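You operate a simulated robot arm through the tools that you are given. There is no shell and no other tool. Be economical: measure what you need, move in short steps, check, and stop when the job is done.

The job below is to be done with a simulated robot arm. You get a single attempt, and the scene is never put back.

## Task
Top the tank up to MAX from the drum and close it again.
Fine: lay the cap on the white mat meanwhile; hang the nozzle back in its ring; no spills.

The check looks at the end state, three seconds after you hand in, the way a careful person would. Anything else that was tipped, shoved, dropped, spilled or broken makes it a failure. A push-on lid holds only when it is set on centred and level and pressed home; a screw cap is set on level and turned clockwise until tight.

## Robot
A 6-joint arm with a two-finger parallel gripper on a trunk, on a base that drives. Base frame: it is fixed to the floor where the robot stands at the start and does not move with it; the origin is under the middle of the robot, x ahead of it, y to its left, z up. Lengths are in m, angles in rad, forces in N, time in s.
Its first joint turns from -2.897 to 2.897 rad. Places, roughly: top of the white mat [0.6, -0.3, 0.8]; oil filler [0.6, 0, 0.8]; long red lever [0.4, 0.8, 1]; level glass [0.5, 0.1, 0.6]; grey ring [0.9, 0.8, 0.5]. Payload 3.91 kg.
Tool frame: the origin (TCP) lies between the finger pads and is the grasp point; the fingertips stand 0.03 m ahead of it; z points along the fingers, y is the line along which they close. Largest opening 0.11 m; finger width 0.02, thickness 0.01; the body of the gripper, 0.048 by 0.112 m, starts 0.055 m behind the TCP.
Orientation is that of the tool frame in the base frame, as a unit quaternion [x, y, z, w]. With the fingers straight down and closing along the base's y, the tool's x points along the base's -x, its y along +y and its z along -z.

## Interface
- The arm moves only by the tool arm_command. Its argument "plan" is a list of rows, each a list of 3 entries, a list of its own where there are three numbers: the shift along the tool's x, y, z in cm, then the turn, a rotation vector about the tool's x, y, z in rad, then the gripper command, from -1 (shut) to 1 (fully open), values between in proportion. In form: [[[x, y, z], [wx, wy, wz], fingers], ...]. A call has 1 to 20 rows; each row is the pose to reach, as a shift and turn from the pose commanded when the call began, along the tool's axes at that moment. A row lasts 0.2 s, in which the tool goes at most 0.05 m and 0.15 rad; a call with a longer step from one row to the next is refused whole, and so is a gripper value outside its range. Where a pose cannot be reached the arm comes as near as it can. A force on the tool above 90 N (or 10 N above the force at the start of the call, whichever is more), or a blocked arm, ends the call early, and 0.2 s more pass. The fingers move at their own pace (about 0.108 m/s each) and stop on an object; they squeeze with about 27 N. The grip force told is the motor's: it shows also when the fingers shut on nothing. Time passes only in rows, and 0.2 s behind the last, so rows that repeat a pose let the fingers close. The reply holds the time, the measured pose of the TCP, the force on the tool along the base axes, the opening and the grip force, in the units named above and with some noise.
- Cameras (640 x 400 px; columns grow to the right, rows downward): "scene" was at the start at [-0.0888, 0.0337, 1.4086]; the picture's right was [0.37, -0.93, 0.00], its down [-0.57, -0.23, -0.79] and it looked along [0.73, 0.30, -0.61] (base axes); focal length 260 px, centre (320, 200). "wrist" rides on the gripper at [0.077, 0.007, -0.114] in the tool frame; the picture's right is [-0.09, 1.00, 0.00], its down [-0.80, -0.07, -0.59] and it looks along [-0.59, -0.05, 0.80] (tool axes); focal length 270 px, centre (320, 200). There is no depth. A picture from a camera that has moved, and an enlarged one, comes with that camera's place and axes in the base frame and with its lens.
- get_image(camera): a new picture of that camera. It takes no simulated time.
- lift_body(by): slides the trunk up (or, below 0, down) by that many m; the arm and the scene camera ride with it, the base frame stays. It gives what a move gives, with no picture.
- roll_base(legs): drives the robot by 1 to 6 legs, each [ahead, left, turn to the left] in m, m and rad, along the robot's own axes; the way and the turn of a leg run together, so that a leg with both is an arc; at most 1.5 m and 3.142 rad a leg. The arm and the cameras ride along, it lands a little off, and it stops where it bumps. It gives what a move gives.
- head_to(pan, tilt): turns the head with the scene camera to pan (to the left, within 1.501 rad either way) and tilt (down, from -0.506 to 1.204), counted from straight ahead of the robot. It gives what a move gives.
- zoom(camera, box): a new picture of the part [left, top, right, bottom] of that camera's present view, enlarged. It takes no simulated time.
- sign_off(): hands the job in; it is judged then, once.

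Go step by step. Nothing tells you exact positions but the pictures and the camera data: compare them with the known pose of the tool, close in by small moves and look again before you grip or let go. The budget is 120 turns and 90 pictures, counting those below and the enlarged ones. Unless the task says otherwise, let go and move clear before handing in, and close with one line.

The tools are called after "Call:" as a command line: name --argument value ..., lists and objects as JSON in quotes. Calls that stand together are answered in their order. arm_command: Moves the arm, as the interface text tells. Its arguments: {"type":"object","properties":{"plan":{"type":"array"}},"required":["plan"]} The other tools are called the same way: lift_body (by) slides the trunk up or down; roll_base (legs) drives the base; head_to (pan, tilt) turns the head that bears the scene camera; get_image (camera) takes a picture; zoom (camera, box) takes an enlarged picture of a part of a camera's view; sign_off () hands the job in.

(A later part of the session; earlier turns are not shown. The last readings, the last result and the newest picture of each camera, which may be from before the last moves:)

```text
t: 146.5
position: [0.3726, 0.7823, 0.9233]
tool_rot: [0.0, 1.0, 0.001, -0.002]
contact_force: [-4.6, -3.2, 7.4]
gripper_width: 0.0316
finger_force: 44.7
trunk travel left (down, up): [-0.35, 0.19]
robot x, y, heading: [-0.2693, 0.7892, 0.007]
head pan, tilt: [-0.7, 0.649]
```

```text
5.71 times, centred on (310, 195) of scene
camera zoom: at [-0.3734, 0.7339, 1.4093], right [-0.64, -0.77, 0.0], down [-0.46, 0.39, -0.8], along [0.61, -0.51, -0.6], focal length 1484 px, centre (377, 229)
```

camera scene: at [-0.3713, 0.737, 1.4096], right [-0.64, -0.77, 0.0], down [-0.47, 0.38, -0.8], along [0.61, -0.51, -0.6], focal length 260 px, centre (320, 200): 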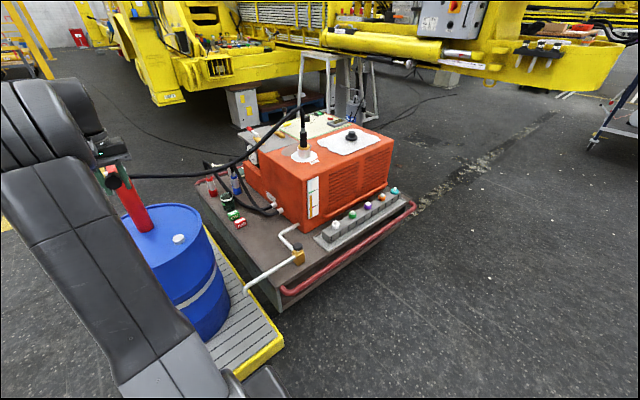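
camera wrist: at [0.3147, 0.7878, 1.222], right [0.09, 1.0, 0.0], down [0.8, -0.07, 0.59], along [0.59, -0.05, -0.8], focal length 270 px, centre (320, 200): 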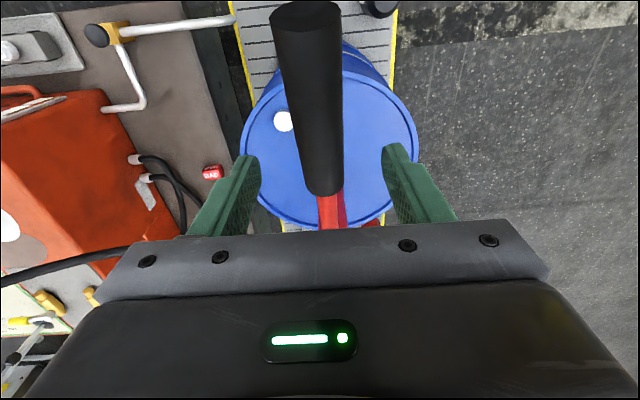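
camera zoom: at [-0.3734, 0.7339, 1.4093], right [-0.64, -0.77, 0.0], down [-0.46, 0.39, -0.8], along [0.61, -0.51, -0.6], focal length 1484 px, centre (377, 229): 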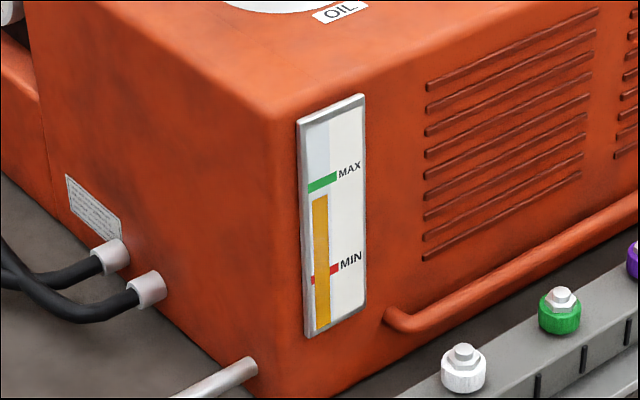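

The level rose slightly, so the down-stroke delivers. I'll continue down the arc.

Call:
arm_command --plan '[[[0.2, 0, 2.4], [0, 0, 0], -1], [[-0.4, 0, 4.8], [0, 0, 0], -1], [[-1.2, 0, 7], [0, 0, 0], -1], [[-2.2, 0, 9.3], [0, 0, 0], -1]]'

Call:
zoom --camera "scene" --box '[290, 170, 330, 220]'

```text
t: 147.4
position: [0.3827, 0.7817, 0.87]
tool_rot: [-0.001, 1.0, 0.0, 0.011]
contact_force: [-48.1, 1.8, 52.8]
gripper_width: 0.0319
finger_force: 45.1
trunk travel left (down, up): [-0.35, 0.19]
robot x, y, heading: [-0.2709, 0.7894, 0.008]
head pan, tilt: [-0.7, 0.649]
stopped in row 4: the force on the tool passed its limit (the readings are from after the stop); the commanded pose is now the measured one
```

```text
8.00 times, centred on (310, 195) of scene
camera zoom: at [-0.3843, 0.7346, 1.4087], right [-0.64, -0.77, -0.01], down [-0.46, 0.39, -0.8], along [0.62, -0.51, -0.6], focal length 2078 px, centre (400, 240)
```

zoom: 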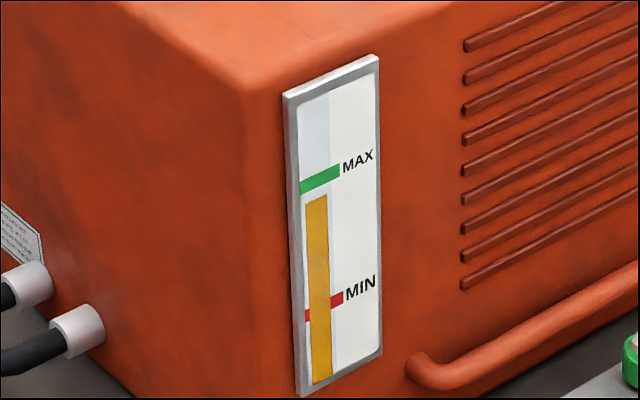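

That is the lower end stop (z of about 0.87). I'll swing the lever back up along its arc and read the gauge again.

Call:
arm_command --plan '[[[0.5, 0, -1.2], [0, 0, 0], -1], [[0.87, 0, -3.0], [0, 0, 0], -1], [[1.17, 0, -7.0], [0, 0, 0], -1], [[0.98, 0, -10.8], [0, 0, 0], -1], [[0.3, 0, -14.5], [0, 0, 0], -1], [[-0.63, 0, -17.5], [0, 0, 0], -1]]'

Call:
zoom --camera "scene" --box '[290, 170, 330, 220]'

```text
t: 148.8
position: [0.395, 0.7816, 1.0326]
tool_rot: [-0.003, 1.0, 0.001, 0.001]
contact_force: [-2.5, 4.9, -32.3]
gripper_width: 0.0319
finger_force: 45.6
trunk travel left (down, up): [-0.35, 0.19]
robot x, y, heading: [-0.2704, 0.7873, 0.007]
head pan, tilt: [-0.7, 0.649]
```

```text
8.00 times, centred on (310, 195) of scene
camera zoom: at [-0.3696, 0.735, 1.409], right [-0.64, -0.77, 0.0], down [-0.47, 0.39, -0.8], along [0.61, -0.51, -0.61], focal length 2078 px, centre (400, 240)
```

zoom: 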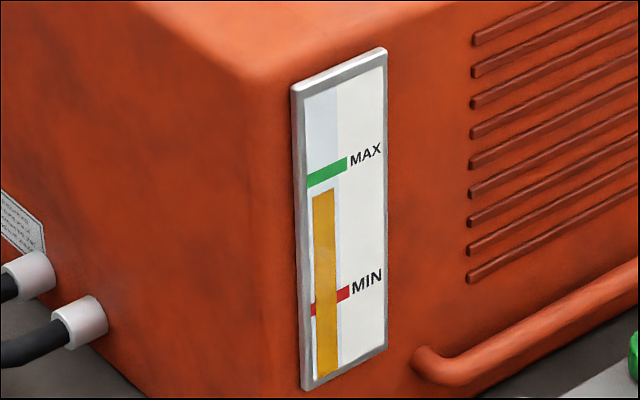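

The up-stroke moves no oil; each down-stroke gives about a fifth of the remaining gap. I'll do one full down-and-up cycle and read the gauge.

Call:
arm_command --plan '[[[0.93, 0, 3], [0, 0, 0], -1], [[1.5, 0, 6.5], [0, 0, 0], -1], [[1.8, 0, 10.1], [0, 0, 0], -1], [[1.5, 0, 14.3], [0, 0, 0], -1], [[1.1, 0, 16.5], [0, 0, 0], -1], [[1.1, 0, 16.9], [0, 0, 0], -1], [[1.5, 0, 14.3], [0, 0, 0], -1], [[1.8, 0, 10.1], [0, 0, 0], -1], [[1.5, 0, 6.5], [0, 0, 0], -1], [[0.93, 0, 3], [0, 0, 0], -1], [[0.2, 0, 0.8], [0, 0, 0], -1]]'

Call:
zoom --camera "scene" --box '[290, 170, 330, 220]'

```text
t: 151.2
position: [0.3929, 0.7818, 1.0231]
tool_rot: [-0.001, 1.0, 0.0, 0.003]
contact_force: [2.2, 14.7, -25.6]
gripper_width: 0.0318
finger_force: 45.2
trunk travel left (down, up): [-0.35, 0.19]
robot x, y, heading: [-0.2715, 0.7874, 0.009]
head pan, tilt: [-0.7, 0.649]
```

```text
8.00 times, centred on (310, 195) of scene
camera zoom: at [-0.3694, 0.7362, 1.4092], right [-0.64, -0.77, 0.0], down [-0.47, 0.39, -0.8], along [0.61, -0.51, -0.61], focal length 2078 px, centre (400, 240)
```

zoom: 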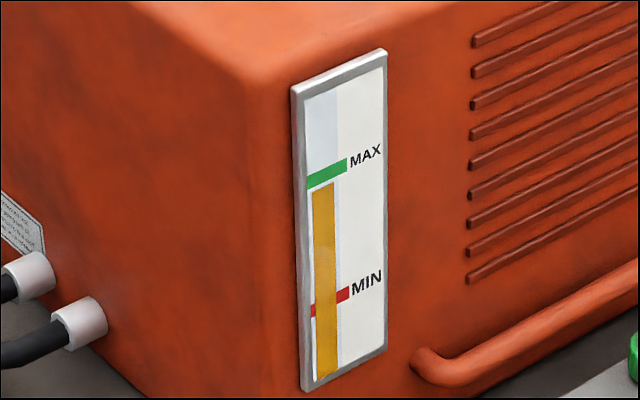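

The level went up about a third of the remaining way to the centre of the MAX mark. I'll do one more full cycle and read.

Call:
arm_command --plan '[[[0.73, 0, 2.2], [0, 0, 0], -1], [[1.3, 0, 5.7], [0, 0, 0], -1], [[1.6, 0, 9.3], [0, 0, 0], -1], [[1.3, 0, 13.5], [0, 0, 0], -1], [[0.9, 0, 15.7], [0, 0, 0], -1], [[0.9, 0, 16.1], [0, 0, 0], -1], [[1.3, 0, 13.5], [0, 0, 0], -1], [[1.6, 0, 9.3], [0, 0, 0], -1], [[1.3, 0, 5.7], [0, 0, 0], -1], [[0.73, 0, 2.2], [0, 0, 0], -1], [[0.3, 0, 0.8], [0, 0, 0], -1]]'

Call:
zoom --camera "scene" --box '[295, 172, 325, 202]'

```text
t: 153.6
position: [0.3904, 0.7819, 1.0176]
tool_rot: [0.0, 1.0, 0.0, 0.005]
contact_force: [18.9, -2.7, -10.0]
gripper_width: 0.0319
finger_force: 44.7
trunk travel left (down, up): [-0.35, 0.19]
robot x, y, heading: [-0.266, 0.7867, 0.004]
head pan, tilt: [-0.7, 0.649]
```

```text
13.33 times, centred on (310, 187) of scene
camera zoom: at [-0.3679, 0.7338, 1.4096], right [-0.64, -0.77, 0.0], down [-0.47, 0.39, -0.8], along [0.61, -0.51, -0.61], focal length 3463 px, centre (453, 373)
```

zoom: 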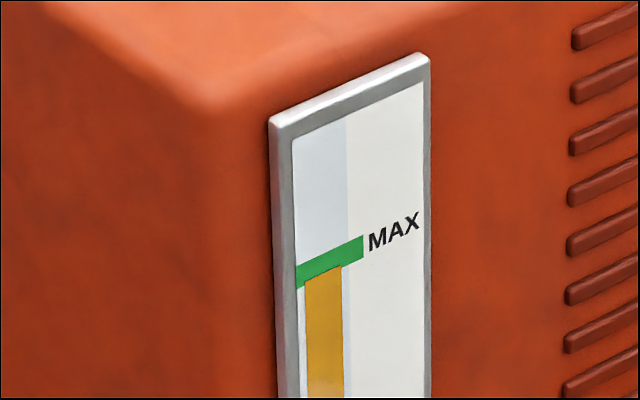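

The level now sits at the lower part of the MAX mark, about 0.8 stroke below its centre. I'll do a partial down-stroke and read.

Call:
arm_command --plan '[[[0.5, 0, 2], [0, 0, 0], -1], [[1.0, 0, 5], [0, 0, 0], -1], [[1.3, 0, 8.5], [0, 0, 0], -1], [[1.2, 0, 11.2], [0, 0, 0], -1], [[1.2, 0, 11.2], [0, 0, 0], -1]]'

Call:
zoom --camera "scene" --box '[295, 172, 325, 202]'

```text
t: 154.8
position: [0.3758, 0.7813, 0.9065]
tool_rot: [-0.002, 1.0, 0.001, 0.005]
contact_force: [-14.0, -3.3, 4.5]
gripper_width: 0.0317
finger_force: 45.1
trunk travel left (down, up): [-0.35, 0.19]
robot x, y, heading: [-0.2706, 0.7895, 0.002]
head pan, tilt: [-0.7, 0.649]
```

```text
13.33 times, centred on (310, 187) of scene
camera zoom: at [-0.3743, 0.7339, 1.4092], right [-0.64, -0.77, 0.0], down [-0.46, 0.39, -0.8], along [0.61, -0.51, -0.6], focal length 3463 px, centre (453, 373)
```

zoom: 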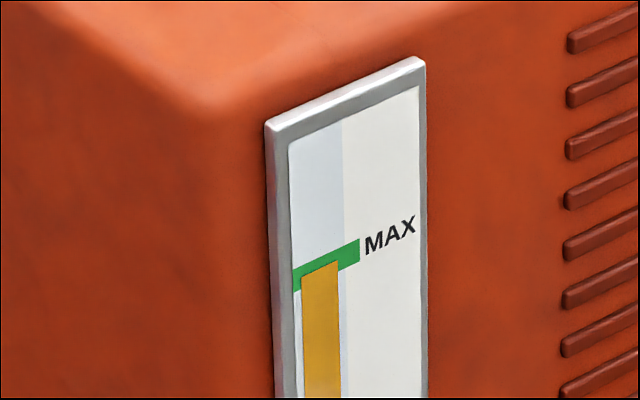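

The level top now lies exactly at the centre of the MAX mark. I'll return the lever to its original raised position, which moves no oil, and let go gently.

Call:
arm_command --plan '[[[0.1, 0, -2.7], [0, 0, 0], -1], [[-0.13, 0, -6.3], [0, 0, 0], -1], [[-0.7, 0, -9.3], [0, 0, 0], -1], [[-1.4, 0, -12], [0, 0, 0], -1], [[-1.8, 0, -12.8], [0, 0, 0], -1], [[-1.8, 0, -12.4], [0, 0, 0], -0.6], [[-1.8, 0, -12.4], [0, 0, 0], 0], [[-1.8, 0, -12.4], [0, 0, 0], 0.3], [[-1.8, 0, -15], [0, 0, 0], 0.3], [[-1.8, 0, -19], [0, 0, 0], 0.3], [[-1.8, 0, -23], [0, 0, 0], 0.3]]'

Call:
get_image --camera "scene"

Call:
get_image --camera "wrist"

```text
t: 157.2
position: [0.3935, 0.781, 1.1349]
tool_rot: [-0.001, 1.0, 0.0, 0.007]
contact_force: [-0.3, 0.4, 0.0]
gripper_width: 0.0713
finger_force: 0.0
trunk travel left (down, up): [-0.35, 0.19]
robot x, y, heading: [-0.2711, 0.7901, 0.003]
head pan, tilt: [-0.7, 0.649]
```

```text
17 pictures are left
camera scene: at [-0.372, 0.7343, 1.4094], right [-0.64, -0.77, 0.0], down [-0.46, 0.39, -0.8], along [0.61, -0.51, -0.6], focal length 260 px, centre (320, 200)
```

scene: 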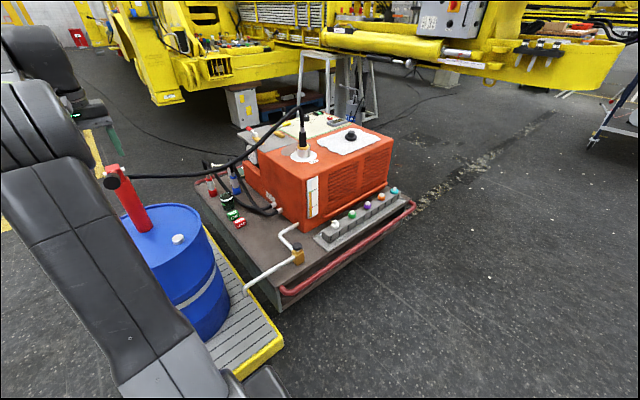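

```text
16 pictures are left
camera wrist: at [0.3148, 0.7867, 1.2488], right [0.09, 1.0, 0.0], down [0.79, -0.07, 0.6], along [0.6, -0.05, -0.8], focal length 270 px, centre (320, 200)
```

wrist: 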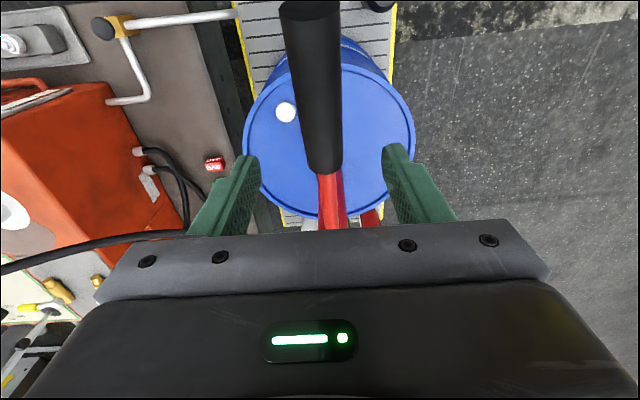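

The lever stays up and nothing has moved. I'll drive back around to the rear to fetch the nozzle.

Call:
roll_base --legs '[[-0.25, 0, 0], [0, 0.82, 0], [1.5, 0, 0], [0.75, 0, 0], [0, 0, 3.14], [0, 1.45, 0]]'

```text
t: 187.5
position: [1.0409, 0.2673, 1.1349]
tool_rot: [1.0, 0.011, -0.006, 0.0]
contact_force: [-0.2, 0.8, 0.2]
gripper_width: 0.0715
finger_force: 0.2
trunk travel left (down, up): [-0.35, 0.19]
robot x, y, heading: [1.705, 0.2703, -3.115]
head pan, tilt: [-0.7, 0.649]
```

Call:
roll_base --legs '[[0.1, 0.205, -0.027]]'

Call:
arm_command --plan '[[[0, 0, 0], [0, -0.137, 0], 0.5], [[2, 0, 0], [0, -0.274, 0], 0.5], [[4, 0, 1], [0, -0.411, 0], 0.5], [[6, 0, 2], [0, -0.548, 0], 0.5], [[8, 0, 4], [0, -0.685, 0], 0.5], [[9, 0, 6], [0, -0.817, 0], 0.5], [[9, 0, 6], [0, -0.817, 0], 0.5]]'

```text
t: 189.2
position: [0.9413, 0.0772, 1.1342]
tool_rot: [1.0, -0.002, -0.007, 0.001]
contact_force: [0.7, -0.7, -0.1]
gripper_width: 0.0714
finger_force: 0.1
trunk travel left (down, up): [-0.35, 0.19]
robot x, y, heading: [1.6034, 0.0674, 3.137]
head pan, tilt: [-0.7, 0.649]
```

```text
t: 190.8
position: [1.033, 0.0762, 1.0758]
tool_rot: [0.915, -0.001, -0.403, 0.0]
contact_force: [-0.1, 0.9, 0.1]
gripper_width: 0.0826
finger_force: 0.1
trunk travel left (down, up): [-0.35, 0.19]
robot x, y, heading: [1.6068, 0.0661, 3.145]
head pan, tilt: [-0.7, 0.649]
```

Call:
arm_command --plan '[[[-0.7, 1.02, 3.86], [0, 0, 0], 0.5], [[-1.4, 2.03, 7.7], [0, 0, 0], 0.5], [[-2.1, 3.05, 11.6], [0, 0, 0], 0.5], [[-2.9, 4.07, 15.4], [0, 0, 0], 0.5], [[-3.6, 5.1, 19.3], [0, 0, 0], 0.5], [[-4.3, 6.1, 23.1], [0, 0, 0], 0.5], [[-5, 7.12, 27], [0, 0, 0], 0.5]]'

Call:
get_image --camera "wrist"

```text
t: 192.4
position: [0.7953, 0.0053, 0.9281]
tool_rot: [0.915, -0.001, -0.403, 0.0]
contact_force: [-0.2, -0.2, -0.2]
gripper_width: 0.0827
finger_force: 0.0
trunk travel left (down, up): [-0.35, 0.19]
robot x, y, heading: [1.6051, 0.0658, 3.142]
head pan, tilt: [-0.7, 0.649]
```

```text
15 pictures are left
camera wrist: at [0.9321, -0.0023, 0.9488], right [-0.06, -1.0, 0.06], down [-0.1, 0.07, 0.99], along [-0.99, 0.06, -0.11], focal length 270 px, centre (320, 200)
```

wrist: 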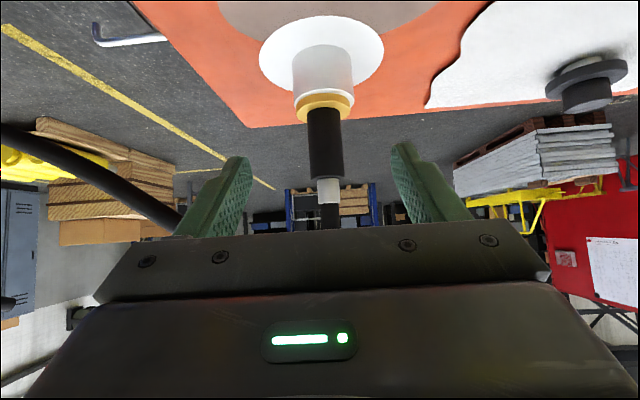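

The nozzle is lined up. I'll advance onto its body and close.

Call:
arm_command --plan '[[[-2.4, 0, 4.3], [0, 0, 0], 0.5], [[-4.7, 0, 8.6], [0, 0, 0], 0.5], [[-5.3, 0, 12.1], [0, 0, 0], 0.5], [[-5.94, 0, 15.66], [0, 0, 0], 0.5], [[-5.94, 0, 15.66], [0, 0, 0], 0.1], [[-5.94, 0, 15.66], [0, 0, 0], -0.5], [[-5.94, 0, 15.66], [0, 0, 0], -1], [[-5.94, 0, 15.66], [0, 0, 0], -1]]'

Call:
get_image --camera "wrist"

```text
t: 194.2
position: [0.638, 0.0053, 0.8654]
tool_rot: [0.915, -0.002, -0.404, -0.001]
contact_force: [-2.3, -0.4, 3.5]
gripper_width: 0.0373
finger_force: 27.1
trunk travel left (down, up): [-0.35, 0.19]
robot x, y, heading: [1.6058, 0.0646, 3.14]
head pan, tilt: [-0.7, 0.649]
```

```text
14 pictures are left
camera wrist: at [0.7749, -0.0025, 0.8863], right [-0.06, -1.0, 0.07], down [-0.1, 0.07, 0.99], along [-0.99, 0.06, -0.11], focal length 270 px, centre (320, 200)
```

wrist: 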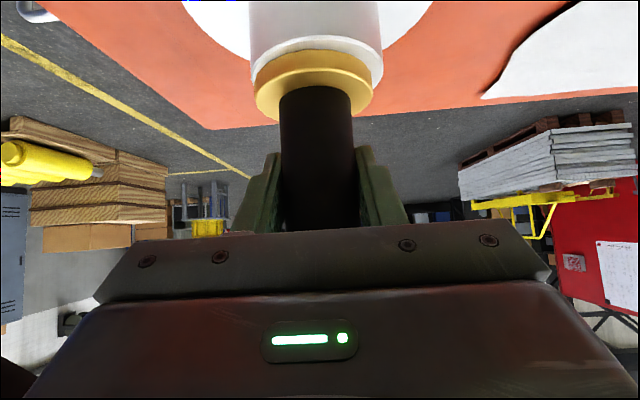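

Gripped. I'll raise the spout slightly inside the neck to let it drain, then lift clear and pull back.

Call:
arm_command --plan '[[[-0.74, 0, -0.68], [0, 0, 0], -1], [[-1.5, 0, -1.35], [0, 0, 0], -1], [[-1.5, 0, -1.35], [0, 0, 0], -1], [[-1.5, 0, -1.35], [0, 0, 0], -1], [[-1.5, 0, -1.35], [0, 0, 0], -1], [[-1.5, 0, -1.35], [0, 0, 0], -1], [[-1.5, 0, -1.35], [0, 0, 0], -1], [[-1.5, 0, -1.35], [0, 0, 0], -1], [[-1.5, 0, -1.35], [0, 0, 0], -1], [[-1.5, 0, -1.35], [0, 0, 0], -1], [[-2.95, 0, -2.7], [0, 0, 0], -1], [[-4.4, 0, -4.05], [0, 0, 0], -1], [[-5.9, 0, -5.4], [0, 0, 0], -1], [[-7.4, 0, -6.75], [0, 0, 0], -1], [[-8.8, 0, -8.1], [0, 0, 0], -1]]'

Call:
get_image --camera "wrist"

```text
t: 197.4
position: [0.6406, 0.0044, 0.9856]
tool_rot: [0.915, -0.001, -0.404, -0.001]
contact_force: [-0.3, 1.2, -2.4]
gripper_width: 0.0373
finger_force: 27.1
trunk travel left (down, up): [-0.35, 0.19]
robot x, y, heading: [1.6083, 0.0591, 3.138]
head pan, tilt: [-0.7, 0.649]
```

```text
13 pictures are left
camera wrist: at [0.7772, -0.0033, 1.0058], right [-0.06, -1.0, 0.07], down [-0.1, 0.07, 0.99], along [-0.99, 0.06, -0.11], focal length 270 px, centre (320, 200)
```

wrist: 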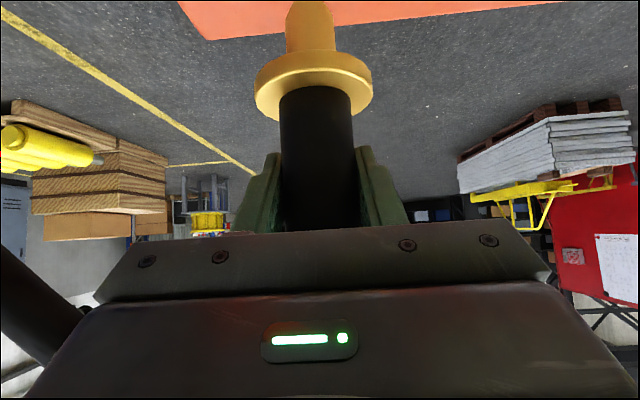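

The nozzle came out clean, with no drips. I'll pull back over the cart and drive to the ring.

Call:
arm_command --plan '[[[1.53, 0, -4.0], [0, 0, 0], -1], [[3.06, 0, -8.0], [0, 0, 0], -1], [[4.6, 0, -12.0], [0, 0, 0], -1], [[6.1, 0, -16.0], [0, 0, 0], -1], [[7.7, 0, -20.1], [0, 0, 0], -1], [[9.2, 0, -24.1], [0, 0, 0], -1]]'

Call:
roll_base --legs '[[-0.06, -0.855, 0]]'

```text
t: 198.8
position: [0.8852, 0.0059, 1.08]
tool_rot: [0.915, -0.002, -0.403, -0.001]
contact_force: [0.8, 0.0, -3.3]
gripper_width: 0.0373
finger_force: 26.6
trunk travel left (down, up): [-0.35, 0.19]
robot x, y, heading: [1.6062, 0.0635, 3.142]
head pan, tilt: [-0.7, 0.649]
```

```text
t: 203.3
position: [0.9404, 0.8555, 1.0793]
tool_rot: [0.915, 0.003, -0.403, 0.001]
contact_force: [0.0, -0.1, -3.8]
gripper_width: 0.0373
finger_force: 26.9
trunk travel left (down, up): [-0.35, 0.19]
robot x, y, heading: [1.6563, 0.9168, -3.134]
head pan, tilt: [-0.7, 0.649]
```

The base is back at almost the same spot. I'll bring the nozzle over the ring and down to a hover.

Call:
arm_command --plan '[[[2.85, 0.79, 3.12], [0.0068, 0, 0.0062], -1], [[5.7, 1.58, 6.24], [0.0136, 0, 0.0124], -1], [[8.5, 2.38, 9.37], [0.0203, 0, 0.0187], -1], [[11.4, 3.17, 12.5], [0.027, 0, 0.025], -1], [[14.2, 3.96, 15.6], [0.034, 0, 0.031], -1], [[17.1, 4.75, 18.7], [0.041, 0, 0.037], -1], [[19.9, 5.55, 21.85], [0.047, 0, 0.043], -1], [[22.8, 6.34, 24.98], [0.054, 0, 0.05], -1], [[25.6, 7.13, 28.1], [0.061, 0, 0.056], -1], [[25.6, 7.13, 28.1], [0.061, 0, 0.056], -1]]'

Call:
get_image --camera "wrist"

```text
t: 205.5
position: [0.9067, 0.784, 0.6993]
tool_rot: [0.915, -0.036, -0.403, -0.016]
contact_force: [0.2, -0.3, -3.0]
gripper_width: 0.0373
finger_force: 27.2
trunk travel left (down, up): [-0.35, 0.19]
robot x, y, heading: [1.6639, 0.9223, -3.132]
head pan, tilt: [-0.7, 0.649]
```

```text
12 pictures are left
camera wrist: at [1.042, 0.7661, 0.7205], right [-0.14, -0.99, 0.07], down [-0.1, 0.08, 0.99], along [-0.99, 0.13, -0.11], focal length 270 px, centre (320, 200)
```

wrist: 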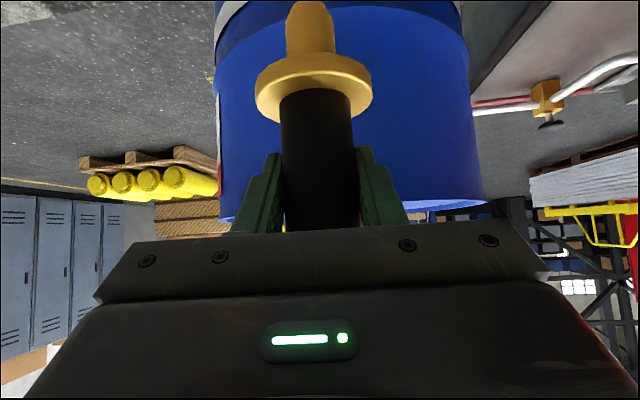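

Call:
arm_command --plan '[[[2.95, 0, 2.7], [0, 0, 0], -1], [[5.9, 0, 5.4], [0, 0, 0], -1], [[7.4, 0, 6.8], [0, 0, 0], -1], [[8.1, 0, 7.45], [0, 0, 0], -1]]'

Call:
get_image --camera "wrist"

```text
t: 206.5
position: [0.9051, 0.7836, 0.5923]
tool_rot: [0.915, -0.036, -0.403, -0.015]
contact_force: [-0.1, -0.9, -3.2]
gripper_width: 0.0373
finger_force: 27.4
trunk travel left (down, up): [-0.35, 0.19]
robot x, y, heading: [1.6586, 0.9224, -3.136]
head pan, tilt: [-0.7, 0.649]
```

```text
11 pictures are left
camera wrist: at [1.0409, 0.7662, 0.6129], right [-0.14, -0.99, 0.07], down [-0.1, 0.08, 0.99], along [-0.99, 0.13, -0.11], focal length 270 px, centre (320, 200)
```

wrist: 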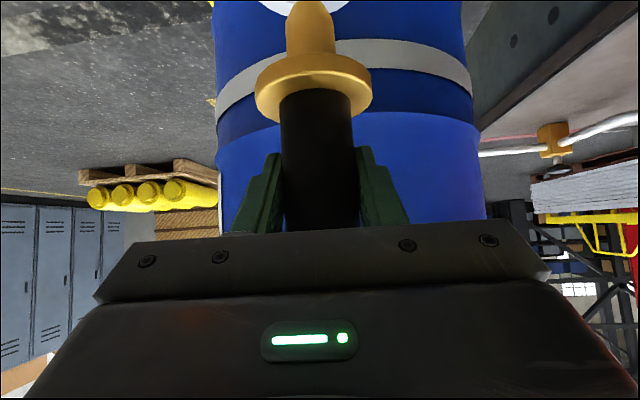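

The ring is right below and centred under the spout. I'll lower in steps, watching the force.

Call:
arm_command --plan '[[[0.74, 0, 0.68], [0, 0, 0], -1], [[1.48, 0, 1.35], [0, 0, 0], -1], [[2.2, 0, 2.03], [0, 0, 0], -1], [[2.95, 0, 2.7], [0, 0, 0], -1]]'

Call:
get_image --camera "wrist"

```text
t: 207.5
position: [0.9067, 0.7869, 0.5521]
tool_rot: [0.915, -0.036, -0.402, -0.016]
contact_force: [0.1, 0.3, -2.7]
gripper_width: 0.0372
finger_force: 27.5
trunk travel left (down, up): [-0.35, 0.19]
robot x, y, heading: [1.6619, 0.9196, -3.129]
head pan, tilt: [-0.7, 0.649]
```

```text
10 pictures are left
camera wrist: at [1.0421, 0.7686, 0.5733], right [-0.14, -0.99, 0.06], down [-0.1, 0.08, 0.99], along [-0.99, 0.13, -0.11], focal length 270 px, centre (320, 200)
```

wrist: 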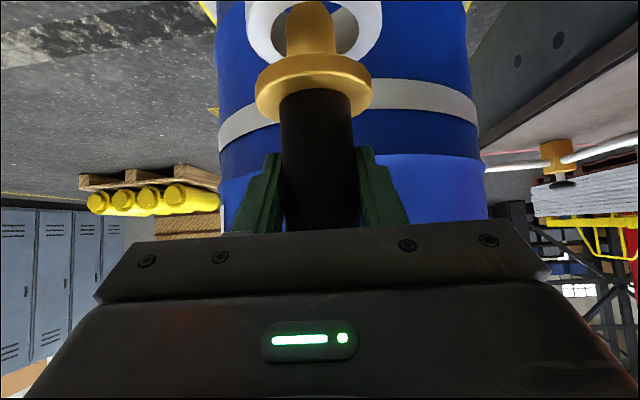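

The spout enters the ring's hole centrally and there's no contact. I'll continue down to the seat.

Call:
arm_command --plan '[[[0.5, 0, 0.46], [0, 0, 0], -1], [[1.0, 0, 0.92], [0, 0, 0], -1], [[1.5, 0, 1.37], [0, 0, 0], -1]]'

Call:
get_image --camera "wrist"

```text
t: 208.3
position: [0.9061, 0.7859, 0.532]
tool_rot: [0.914, -0.036, -0.403, -0.016]
contact_force: [0.7, 0.0, -3.5]
gripper_width: 0.0376
finger_force: 27.4
trunk travel left (down, up): [-0.35, 0.19]
robot x, y, heading: [1.6601, 0.9214, -3.127]
head pan, tilt: [-0.7, 0.649]
```

```text
9 pictures are left
camera wrist: at [1.0419, 0.7676, 0.553], right [-0.14, -0.99, 0.07], down [-0.1, 0.08, 0.99], along [-0.99, 0.13, -0.11], focal length 270 px, centre (320, 200)
```

wrist: 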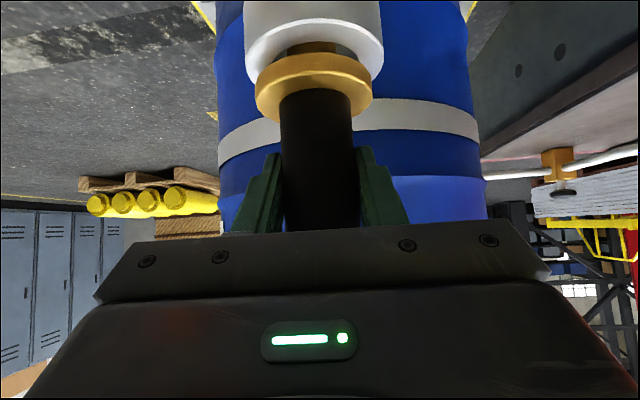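

The spout is in the ring. I'll seat it, relax, release and back off.

Call:
arm_command --plan '[[[0.4, 0, 0.37], [0, 0, 0], -1], [[0.74, 0, 0.68], [0, 0, 0], -1], [[0.95, 0, 0.87], [0, 0, 0], -1]]'

```text
t: 209.1
position: [0.9049, 0.7861, 0.5225]
tool_rot: [0.913, -0.037, -0.405, -0.015]
contact_force: [2.4, 1.8, 18.9]
gripper_width: 0.0378
finger_force: 27.5
trunk travel left (down, up): [-0.35, 0.19]
robot x, y, heading: [1.6615, 0.9203, -3.133]
head pan, tilt: [-0.7, 0.649]
```

Call:
arm_command --plan '[[[-0.2, 0, -0.18], [0, 0, 0], -1], [[-0.2, 0, -0.18], [0, 0, 0], -0.1], [[-0.2, 0, -0.18], [0, 0, 0], 0.3], [[-0.2, 0, -0.18], [0, 0, 0], 0.5], [[-0.2, 0, -2.2], [0, 0, 0], 0.5], [[-0.2, 0, -4.2], [0, 0, 0], 0.5], [[0.5, 0, -8], [0, 0, 0], 0.5], [[1.2, 0, -12], [0, 0, 0], 0.5]]'

Call:
get_image --camera "wrist"

```text
t: 210.9
position: [1.0039, 0.775, 0.5912]
tool_rot: [0.915, -0.035, -0.402, -0.016]
contact_force: [1.0, 0.1, -0.2]
gripper_width: 0.0827
finger_force: 0.1
trunk travel left (down, up): [-0.35, 0.19]
robot x, y, heading: [1.6603, 0.9213, -3.134]
head pan, tilt: [-0.7, 0.649]
```

```text
8 pictures are left
camera wrist: at [1.1392, 0.756, 0.613], right [-0.14, -0.99, 0.06], down [-0.1, 0.08, 0.99], along [-0.99, 0.13, -0.11], focal length 270 px, centre (320, 200)
```

wrist: 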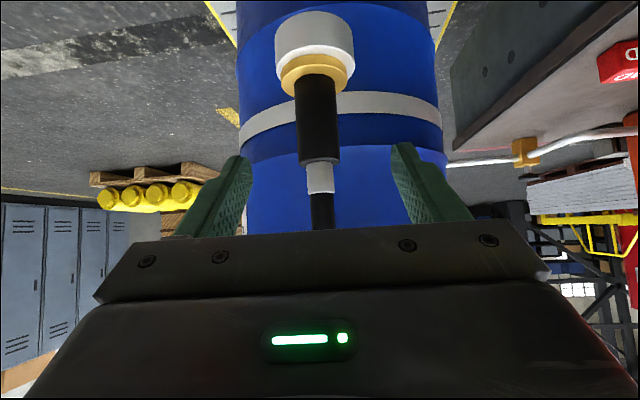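

The nozzle hangs properly in its ring. I'll raise the arm, turn the tool down, and drive back to the front for the cap.

Call:
arm_command --plan '[[[2.7, 0, -2.95], [0, 0, 0], 0.5], [[5.4, 0, -5.9], [0, 0, 0], 0.5], [[2.2, 0, -8.9], [0, 0, 0], 0.4], [[-1, 0, -11.8], [0, 0, 0], 0.4], [[-4.3, 0, -14.8], [0, 0, 0], 0.4], [[-7.5, 0, -17.7], [0, 0, 0], 0.4], [[-10.7, 0, -20.7], [0, 0, 0], 0.4], [[-13.9, 0, -23.6], [0, 0, 0], 0.4], [[-17.1, 0, -26.6], [0, 0, 0], 0.4], [[-20.4, 0, -29.5], [0, 0, 0], 0.4], [[-23.6, 0, -32.5], [0, 0, 0], 0.4], [[-26.8, 0, -35.4], [0, 0, 0], 0.4], [[-30, 0, -38.4], [0, 0, 0], 0.4]]'

Call:
arm_command --plan '[[[-1, 0, -1], [0, 0.137, 0], 0.3], [[-2, 0, -2], [0, 0.274, 0], 0.3], [[-3, 0, -3], [0, 0.411, 0], 0.3], [[-3, 0, -3], [0, 0.548, 0], 0.3], [[-3, 0, -3], [0, 0.685, 0], 0.3], [[-3, 0, -3], [0, 0.825, 0], 0.3]]'

Call:
roll_base --legs '[[0, -0.7, 0], [0, 0, 3.14], [-1.5, 0, 0], [-0.57, 0, 0]]'

```text
t: 213.7
position: [1.0811, 0.7715, 1.0739]
tool_rot: [0.915, -0.035, -0.402, -0.015]
contact_force: [0.0, 0.3, -0.3]
gripper_width: 0.0771
finger_force: 0.0
out of reach, approached as far as the arm can: row 1, 2, 3, 4
trunk travel left (down, up): [-0.35, 0.19]
robot x, y, heading: [1.6621, 0.9175, -3.134]
head pan, tilt: [-0.7, 0.649]
```

```text
t: 215.1
position: [1.0844, 0.7727, 1.1146]
tool_rot: [0.999, -0.038, 0.0, 0.0]
contact_force: [-0.3, -0.9, 0.0]
gripper_width: 0.0716
finger_force: 0.1
trunk travel left (down, up): [-0.35, 0.19]
robot x, y, heading: [1.6586, 0.9166, -3.138]
head pan, tilt: [-0.7, 0.649]
```

```text
t: 236.4
position: [0.1067, 1.7648, 1.1142]
tool_rot: [0.051, 0.999, 0.0, 0.003]
contact_force: [0.3, 0.2, -0.4]
gripper_width: 0.0715
finger_force: 0.0
trunk travel left (down, up): [-0.35, 0.19]
robot x, y, heading: [-0.4702, 1.6286, -0.016]
head pan, tilt: [-0.7, 0.649]
```

Call:
roll_base --legs '[[0, -1.5, 0.016], [0, -0.13, 0], [0.44, 0, 0]]'

```text
t: 247.0
position: [0.5682, 0.2042, 1.1146]
tool_rot: [0.012, 1.0, 0.0, 0.001]
contact_force: [-0.3, 0.1, -0.1]
gripper_width: 0.0713
finger_force: 0.0
trunk travel left (down, up): [-0.35, 0.19]
robot x, y, heading: [0.004, 0.0271, 0.06]
head pan, tilt: [-0.7, 0.649]
```

I'm back at the front. Now over to the cap on the mat.

Call:
arm_command --plan '[[[-0.4, -4.3, 0.5], [0, 0, -0.01], 0.3], [[-0.8, -8.6, 1], [0, 0, -0.024], 0.3], [[-1.2, -12.9, 2], [0, 0, -0.024], 0.3], [[-1.6, -17.2, 3], [0, 0, -0.024], 0.3], [[-2, -21.5, 4], [0, 0, -0.024], 0.3], [[-2.4, -25.8, 5], [0, 0, -0.024], 0.3], [[-2.8, -30.1, 6], [0, 0, -0.024], 0.3], [[-3.1, -34.4, 7], [0, 0, -0.024], 0.3], [[-3.4, -38.7, 8.5], [0, 0, -0.024], 0.3], [[-3.8, -43, 10], [0, 0, -0.024], 0.3], [[-4.2, -47.3, 12], [0, 0, -0.024], 0.3], [[-4.6, -51.5, 14], [0, 0, -0.024], 0.3], [[-4.6, -51.5, 17.5], [0, 0, -0.024], 0.3]]'

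Call:
get_image --camera "wrist"

```text
t: 249.8
position: [0.6008, -0.3145, 0.9393]
tool_rot: [0.0, 1.0, 0.001, 0.002]
contact_force: [0.2, 0.0, -0.4]
gripper_width: 0.0717
finger_force: 0.0
trunk travel left (down, up): [-0.35, 0.19]
robot x, y, heading: [0.0021, 0.0233, 0.06]
head pan, tilt: [-0.7, 0.649]
```

```text
7 pictures are left
camera wrist: at [0.5234, -0.3075, 1.0542], right [0.09, 1.0, 0.0], down [0.8, -0.07, 0.6], along [0.59, -0.05, -0.8], focal length 270 px, centre (320, 200)
```

wrist: 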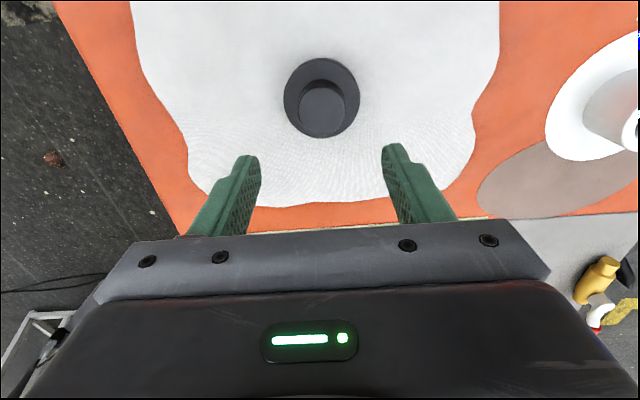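

The cap is exactly where I left it. I'll descend to the earlier grip height and close on the knob.

Call:
arm_command --plan '[[[-0.05, 0.2, 3], [0, 0, 0], 0.15], [[-0.05, 0.2, 6], [0, 0, 0], 0.15], [[-0.05, 0.2, 8.5], [0, 0, 0], 0.15], [[-0.05, 0.2, 10], [0, 0, 0], 0.15], [[-0.05, 0.2, 10.8], [0, 0, 0], 0.15], [[-0.05, 0.2, 10.8], [0, 0, 0], -0.3], [[-0.05, 0.2, 10.8], [0, 0, 0], -1], [[-0.05, 0.2, 10.8], [0, 0, 0], -1]]'

```text
t: 251.6
position: [0.6026, -0.31, 0.8321]
tool_rot: [0.001, 1.0, 0.0, 0.003]
contact_force: [0.8, -1.2, 0.6]
gripper_width: 0.0407
finger_force: 27.0
trunk travel left (down, up): [-0.35, 0.19]
robot x, y, heading: [0.0015, 0.0253, 0.059]
head pan, tilt: [-0.7, 0.649]
```

Gripped. I'll lift and carry it to a hover over the filler neck.

Call:
arm_command --plan '[[[0, 0, -3], [0, 0, 0], -1], [[0, 0, -7], [0, 0, 0], -1], [[0, 0, -10], [0, 0, 0], -1], [[-0.5, 4, -12], [0, 0, 0], -1], [[-1, 8, -12], [0, 0, 0], -1], [[-1.5, 12, -12], [0, 0, 0], -1], [[-2, 16, -12], [0, 0, 0], -1], [[-2.5, 20, -12], [0, 0, 0], -1], [[-3, 24, -12], [0, 0, 0], -1], [[-3.5, 28, -12], [0, 0, 0], -1], [[-4.1, 31.4, -12], [0, 0, 0], -1], [[-4.1, 31.4, -10], [0, 0, 0], -1], [[-4.1, 31.4, -8], [0, 0, 0], -1]]'

Call:
get_image --camera "wrist"

```text
t: 254.4
position: [0.6419, 0.0053, 0.9111]
tool_rot: [0.001, 1.0, 0.0, 0.002]
contact_force: [-0.3, -0.3, -1.5]
gripper_width: 0.0408
finger_force: 26.7
trunk travel left (down, up): [-0.35, 0.19]
robot x, y, heading: [0.002, 0.0276, 0.061]
head pan, tilt: [-0.7, 0.649]
```

```text
6 pictures are left
camera wrist: at [0.565, 0.0118, 1.0246], right [0.09, 1.0, 0.0], down [0.8, -0.07, 0.6], along [0.6, -0.05, -0.8], focal length 270 px, centre (320, 200)
```

wrist: 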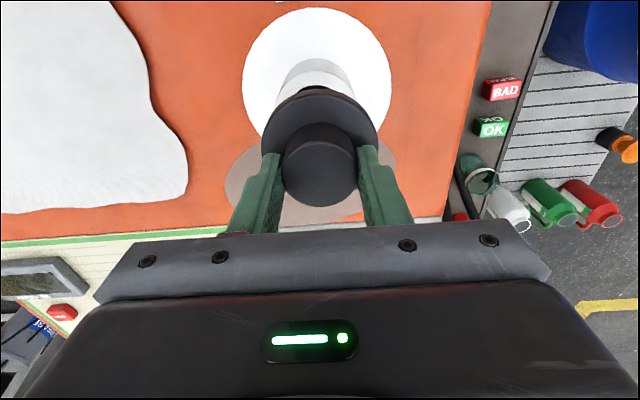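

The cap is lined up with the neck. I'll descend slowly, then press.

Call:
arm_command --plan '[[[-0.1, -0.15, 1.5], [0, 0, 0], -1], [[-0.1, -0.15, 3], [0, 0, 0], -1], [[-0.1, -0.15, 4], [0, 0, 0], -1], [[-0.1, -0.15, 4.6], [0, 0, 0], -1], [[-0.1, -0.15, 5.2], [0, 0, 0], -1]]'

```text
t: 255.6
position: [0.6455, 0.0036, 0.8599]
tool_rot: [0.0, 1.0, 0.0, 0.003]
contact_force: [-0.1, -0.4, -2.1]
gripper_width: 0.0407
finger_force: 27.1
trunk travel left (down, up): [-0.35, 0.19]
robot x, y, heading: [0.0006, 0.0217, 0.059]
head pan, tilt: [-0.7, 0.649]
```

Call:
arm_command --plan '[[[0, 0, 0.4], [0, 0, 0], -1], [[0, 0, 0.8], [0, 0, 0], -1], [[0, 0, 1.2], [0, 0, 0], -1], [[0, 0, 1.6], [0, 0, 0], -1]]'

Call:
zoom --camera "wrist" --box '[220, 60, 420, 205]'

```text
t: 256.6
position: [0.6442, 0.0033, 0.8526]
tool_rot: [0.0, 1.0, 0.0, 0.009]
contact_force: [4.2, 2.9, 55.3]
gripper_width: 0.0408
finger_force: 27.1
trunk travel left (down, up): [-0.35, 0.19]
robot x, y, heading: [0.0019, 0.0251, 0.06]
head pan, tilt: [-0.7, 0.649]
```

```text
2.76 times, centred on (320, 132) of wrist
camera zoom: at [0.5664, 0.0093, 0.9653], right [0.09, 1.0, 0.0], down [0.79, -0.07, 0.61], along [0.61, -0.05, -0.79], focal length 746 px, centre (320, 386)
```

zoom: 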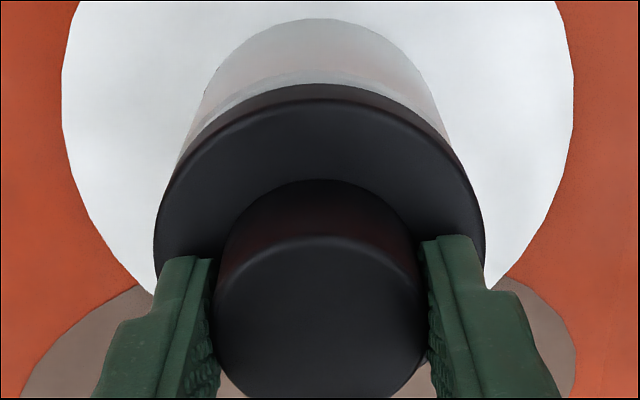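

The cap has made contact, but a thin band of neck still shows beneath its rim, so it may not be fully home. I'll press harder and compare heights.

Call:
arm_command --plan '[[[0, 0, 0.2], [0, 0, 0], -1], [[0, 0, 0.4], [0, 0, 0], -1], [[0, 0, 0.6], [0, 0, 0], -1], [[0, 0, 0.6], [0, 0, 0], -1]]'

Call:
arm_command --plan '[[[0, 0, -0.6], [0, 0, 0], -1], [[0, 0, -1.2], [0, 0, 0], -1], [[0, 0, -1.2], [0, 0, 0], -1]]'

Call:
zoom --camera "wrist" --box '[220, 80, 420, 205]'

```text
t: 257.4
position: [0.6451, 0.0027, 0.8512]
tool_rot: [0.0, 1.0, -0.002, 0.015]
contact_force: [-20.7, 1.7, 40.2]
gripper_width: 0.0411
finger_force: 27.1
trunk travel left (down, up): [-0.35, 0.19]
robot x, y, heading: [-0.0003, 0.0232, 0.062]
head pan, tilt: [-0.7, 0.649]
stopped in row 4: the force on the tool passed its limit (the readings are from after the stop); the commanded pose is now the measured one
```

```text
t: 258.2
position: [0.6504, 0.002, 0.8569]
tool_rot: [0.0, 1.0, -0.001, 0.011]
contact_force: [-10.8, -0.4, -5.2]
gripper_width: 0.041
finger_force: 27.4
trunk travel left (down, up): [-0.35, 0.19]
robot x, y, heading: [0.006, 0.0281, 0.062]
head pan, tilt: [-0.7, 0.649]
```

```text
3.20 times, centred on (320, 142) of wrist
camera zoom: at [0.5712, 0.0082, 0.9702], right [0.09, 1.0, 0.0], down [0.79, -0.07, 0.61], along [0.61, -0.05, -0.79], focal length 865 px, centre (320, 384)
```

zoom: 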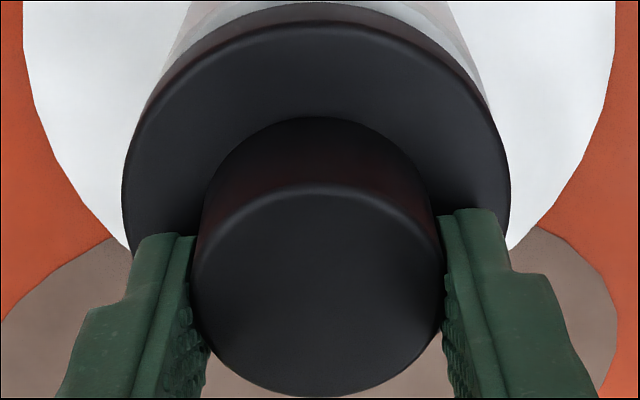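

The hand tilted slightly under the load. I'll let go of the knob, level the tool, and use the rim-touch test: with the cap home, the spread fingertips met its rim at a TCP height of 0.8525.

Call:
arm_command --plan '[[[0, 0, 0], [0, 0.03, 0], -0.5], [[0, 0, 0], [0, 0.03, 0], 0], [[0, 0, 0], [0, 0.03, 0], 0.2], [[0, 0, -1.5], [0, 0.03, 0], 0.2], [[0, 0, -3], [0, 0.03, 0], 0.2], [[0, 0, -3], [0, 0.03, 0], 0.2]]'

Call:
zoom --camera "wrist" --box '[220, 60, 420, 205]'

```text
t: 259.6
position: [0.6493, 0.002, 0.8884]
tool_rot: [0.0, 1.0, 0.0, -0.003]
contact_force: [0.3, 0.5, 1.1]
gripper_width: 0.0659
finger_force: 0.1
trunk travel left (down, up): [-0.35, 0.19]
robot x, y, heading: [0.0005, 0.0242, 0.062]
head pan, tilt: [-0.7, 0.649]
```

```text
2.76 times, centred on (320, 132) of wrist
camera zoom: at [0.5735, 0.008, 1.0044], right [0.09, 1.0, 0.0], down [0.81, -0.07, 0.59], along [0.59, -0.05, -0.81], focal length 746 px, centre (320, 386)
```

zoom: 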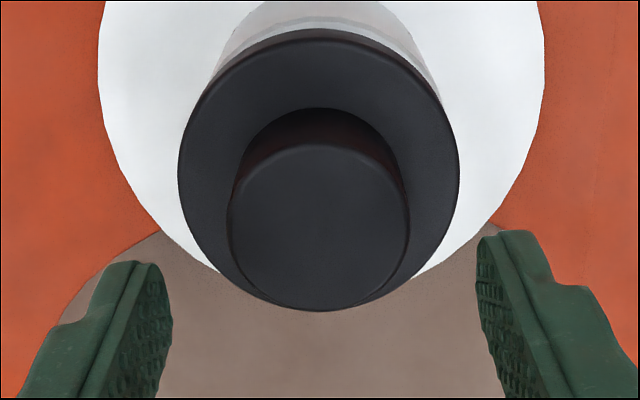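

The cap sits level on the neck but a few millimetres high, and pressing alone didn't close it, which suggests a thread. I'll grip the knob again and turn clockwise with light downward pressure.

Call:
arm_command --plan '[[[0.6, 0.15, 1.5], [0, -0.006, 0], 0.2], [[0.6, 0.15, 2.8], [0, -0.006, 0], 0.2], [[0.6, 0.15, 2.8], [0, -0.006, 0], -0.3], [[0.6, 0.15, 2.8], [0, -0.006, 0], -1], [[0.6, 0.15, 2.8], [0, -0.006, 0], -1]]'

Call:
arm_command --plan '[[[0, 0, 0.3], [0, 0, 0], -1], [[0, 0, 0.3], [0, 0, 0.12], -1], [[0, 0, 0.3], [0, 0, 0.24], -1], [[0, 0, 0.3], [0, 0, 0.36], -1], [[0, 0, 0.35], [0, 0, 0.48], -1], [[0, 0, 0.35], [0, 0, 0.6], -1], [[0, 0, 0.4], [0, 0, 0.72], -1], [[0, 0, 0.4], [0, 0, 0.84], -1]]'

```text
t: 260.8
position: [0.6433, 0.003, 0.8608]
tool_rot: [0.0, 1.0, 0.0, -0.001]
contact_force: [1.5, 0.3, 0.5]
gripper_width: 0.0405
finger_force: 27.5
trunk travel left (down, up): [-0.35, 0.19]
robot x, y, heading: [0.0034, 0.0214, 0.063]
head pan, tilt: [-0.7, 0.649]
```

```text
t: 262.6
position: [0.6427, 0.0047, 0.8564]
tool_rot: [0.409, 0.913, 0.0, 0.0]
contact_force: [0.5, 0.5, 7.5]
gripper_width: 0.0407
finger_force: 27.4
trunk travel left (down, up): [-0.35, 0.19]
robot x, y, heading: [0.0021, 0.0255, 0.062]
head pan, tilt: [-0.7, 0.649]
```

Call:
arm_command --plan '[[[0, 0, 0.1], [0, 0, 0.12], -1], [[0, 0, 0.15], [0, 0, 0.24], -1], [[0, 0, 0.2], [0, 0, 0.36], -1], [[0, 0, 0.25], [0, 0, 0.48], -1], [[0, 0, 0.3], [0, 0, 0.6], -1], [[0, 0, 0.35], [0, 0, 0.72], -1], [[0, 0, 0.4], [0, 0, 0.84], -1]]'

Call:
zoom --camera "wrist" --box '[220, 80, 420, 205]'

```text
t: 264.2
position: [0.6424, 0.0056, 0.8519]
tool_rot: [0.746, 0.666, -0.001, -0.001]
contact_force: [-0.9, 0.4, 10.8]
gripper_width: 0.0411
finger_force: 27.1
trunk travel left (down, up): [-0.35, 0.19]
robot x, y, heading: [-0.0004, 0.0231, 0.061]
head pan, tilt: [-0.7, 0.649]
```

```text
3.20 times, centred on (320, 142) of wrist
camera zoom: at [0.6576, 0.08, 0.9678], right [0.98, -0.2, 0.0], down [-0.16, -0.79, 0.59], along [-0.12, -0.58, -0.8], focal length 865 px, centre (320, 384)
```

zoom: 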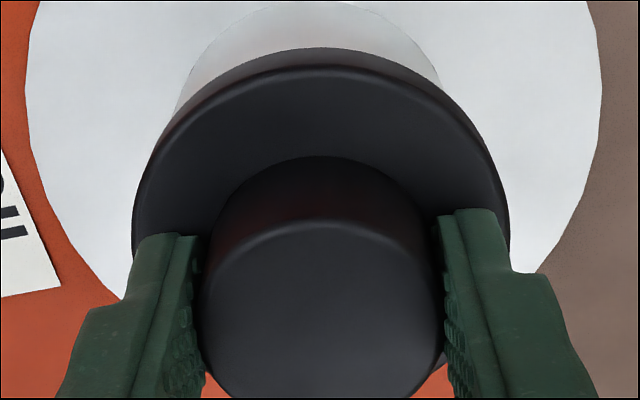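

The neck band is gone, so it is a screw cap and it's threading down. I'll keep turning until it's tight.

Call:
arm_command --plan '[[[0, 0, 0.05], [0, 0, 0.12], -1], [[0, 0, 0.1], [0, 0, 0.24], -1], [[0, 0, 0.15], [0, 0, 0.36], -1], [[0, 0, 0.2], [0, 0, 0.48], -1], [[0, 0, 0.2], [0, 0, 0.6], -1], [[0, 0, 0.2], [0, 0, 0.72], -1], [[0, 0, 0.2], [0, 0, 0.84], -1]]'

```text
t: 265.8
position: [0.6413, 0.0056, 0.8525]
tool_rot: [0.952, 0.306, 0.001, 0.001]
contact_force: [1.4, -0.4, 29.1]
gripper_width: 0.0407
finger_force: 26.9
trunk travel left (down, up): [-0.35, 0.19]
robot x, y, heading: [-0.0003, 0.0246, 0.064]
head pan, tilt: [-0.7, 0.649]
```

The cap has bottomed (height constant, force rising). One more small clockwise turn to be sure, then unload, release and rise.

Call:
arm_command --plan '[[[0, 0, 0], [0, 0, 0.12], -1], [[0, 0, 0], [0, 0, 0.24], -1], [[0, 0, -0.1], [0, 0, 0.36], -1], [[0, 0, -0.2], [0, 0, 0.48], -1], [[0, 0, -0.4], [0, 0, 0.48], -1]]'

Call:
arm_command --plan '[[[0, 0, 0], [0, 0, 0], -0.5], [[0, 0, 0], [0, 0, 0], 0], [[0, 0, 0], [0, 0, 0], 0.3], [[0, 0, -2], [0, 0, 0], 0.3], [[0, 0, -6], [0, 0, 0], 0.3], [[0, 0, -10], [0, 0, 0], 0.3], [[0, 0, -14], [0, 0, 0], 0.3]]'

Call:
get_image --camera "wrist"

```text
t: 267.0
position: [0.6417, -0.0048, 0.8526]
tool_rot: [0.997, 0.081, -0.001, -0.009]
contact_force: [7.0, 46.2, 3.0]
gripper_width: 0.0415
finger_force: 26.7
out of reach, approached as far as the arm can: row 4, 5
trunk travel left (down, up): [-0.35, 0.19]
robot x, y, heading: [0.0025, 0.0244, 0.064]
head pan, tilt: [-0.7, 0.649]
```

```text
t: 268.6
position: [0.6425, -0.0243, 0.9941]
tool_rot: [0.997, 0.075, -0.001, -0.002]
contact_force: [0.4, -0.5, -0.6]
gripper_width: 0.0716
finger_force: 0.0
out of reach, approached as far as the arm can: row 4, 5, 6, 7
trunk travel left (down, up): [-0.35, 0.19]
robot x, y, heading: [0.0021, 0.024, 0.061]
head pan, tilt: [-0.7, 0.649]
```

```text
1 pictures are left
camera wrist: at [0.7204, -0.0201, 1.1086], right [0.06, -1.0, 0.0], down [-0.8, -0.05, 0.6], along [-0.59, -0.03, -0.8], focal length 270 px, centre (320, 200)
```

wrist: 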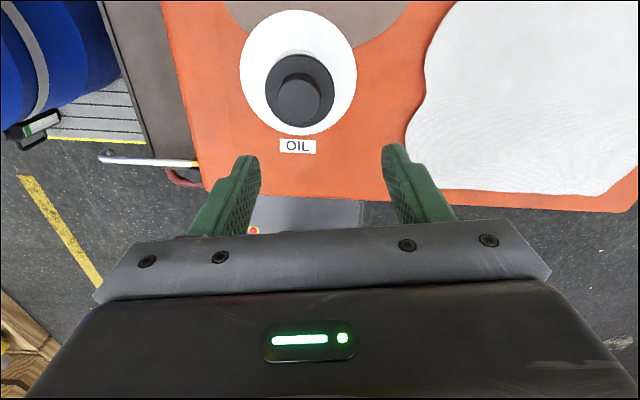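

The cap sits centred and level. To be sure of tightness, I'll unwind the wrist above it and make one more clockwise turn from a comfortable angle.

Call:
arm_command --plan '[[[0, 0, 0], [0, 0, -0.14], 0.2], [[0, 0, 0], [0, 0, -0.28], 0.2], [[0, 0, 0], [0, 0, -0.42], 0.2], [[0, 0, 0], [0, 0, -0.56], 0.2], [[0, 0, 0], [0, 0, -0.7], 0.2], [[0, 0, 0], [0, 0, -0.84], 0.2], [[0, 0, 0], [0, 0, -0.98], 0.2], [[0, 0, 0], [0, 0, -1.12], 0.2], [[0, 0, 0], [0, 0, -1.26], 0.2], [[0, 0, 0], [0, 0, -1.4], 0.2], [[0, 0, 0], [0, 0, -1.54], 0.2], [[0, 0, 0], [0, 0, -1.68], 0.2], [[0, 0, 0], [0, 0, -1.82], 0.2], [[0, 0, 0], [0, 0, -1.96], 0.2], [[0, 0, 0], [0, 0, -2.1], 0.2]]'

```text
t: 271.8
position: [0.6426, -0.0255, 0.9952]
tool_rot: [0.434, 0.901, 0.0, -0.001]
contact_force: [0.8, -0.4, 0.0]
gripper_width: 0.066
finger_force: 0.1
trunk travel left (down, up): [-0.35, 0.19]
robot x, y, heading: [0.001, 0.0217, 0.064]
head pan, tilt: [-0.7, 0.649]
```

Call:
arm_command --plan '[[[2.35, 1.79, 0], [0, 0, 0], 0.2], [[2.35, 1.79, 4], [0, 0, 0], 0.2], [[2.35, 1.79, 8], [0, 0, 0], 0.2], [[2.35, 1.79, 11], [0, 0, 0], 0.2]]'

```text
t: 272.8
position: [0.6431, 0.0059, 0.8856]
tool_rot: [0.435, 0.9, 0.0, 0.0]
contact_force: [-0.9, 0.1, 0.5]
gripper_width: 0.0658
finger_force: 0.2
trunk travel left (down, up): [-0.35, 0.19]
robot x, y, heading: [-0.0002, 0.0216, 0.058]
head pan, tilt: [-0.7, 0.649]
```

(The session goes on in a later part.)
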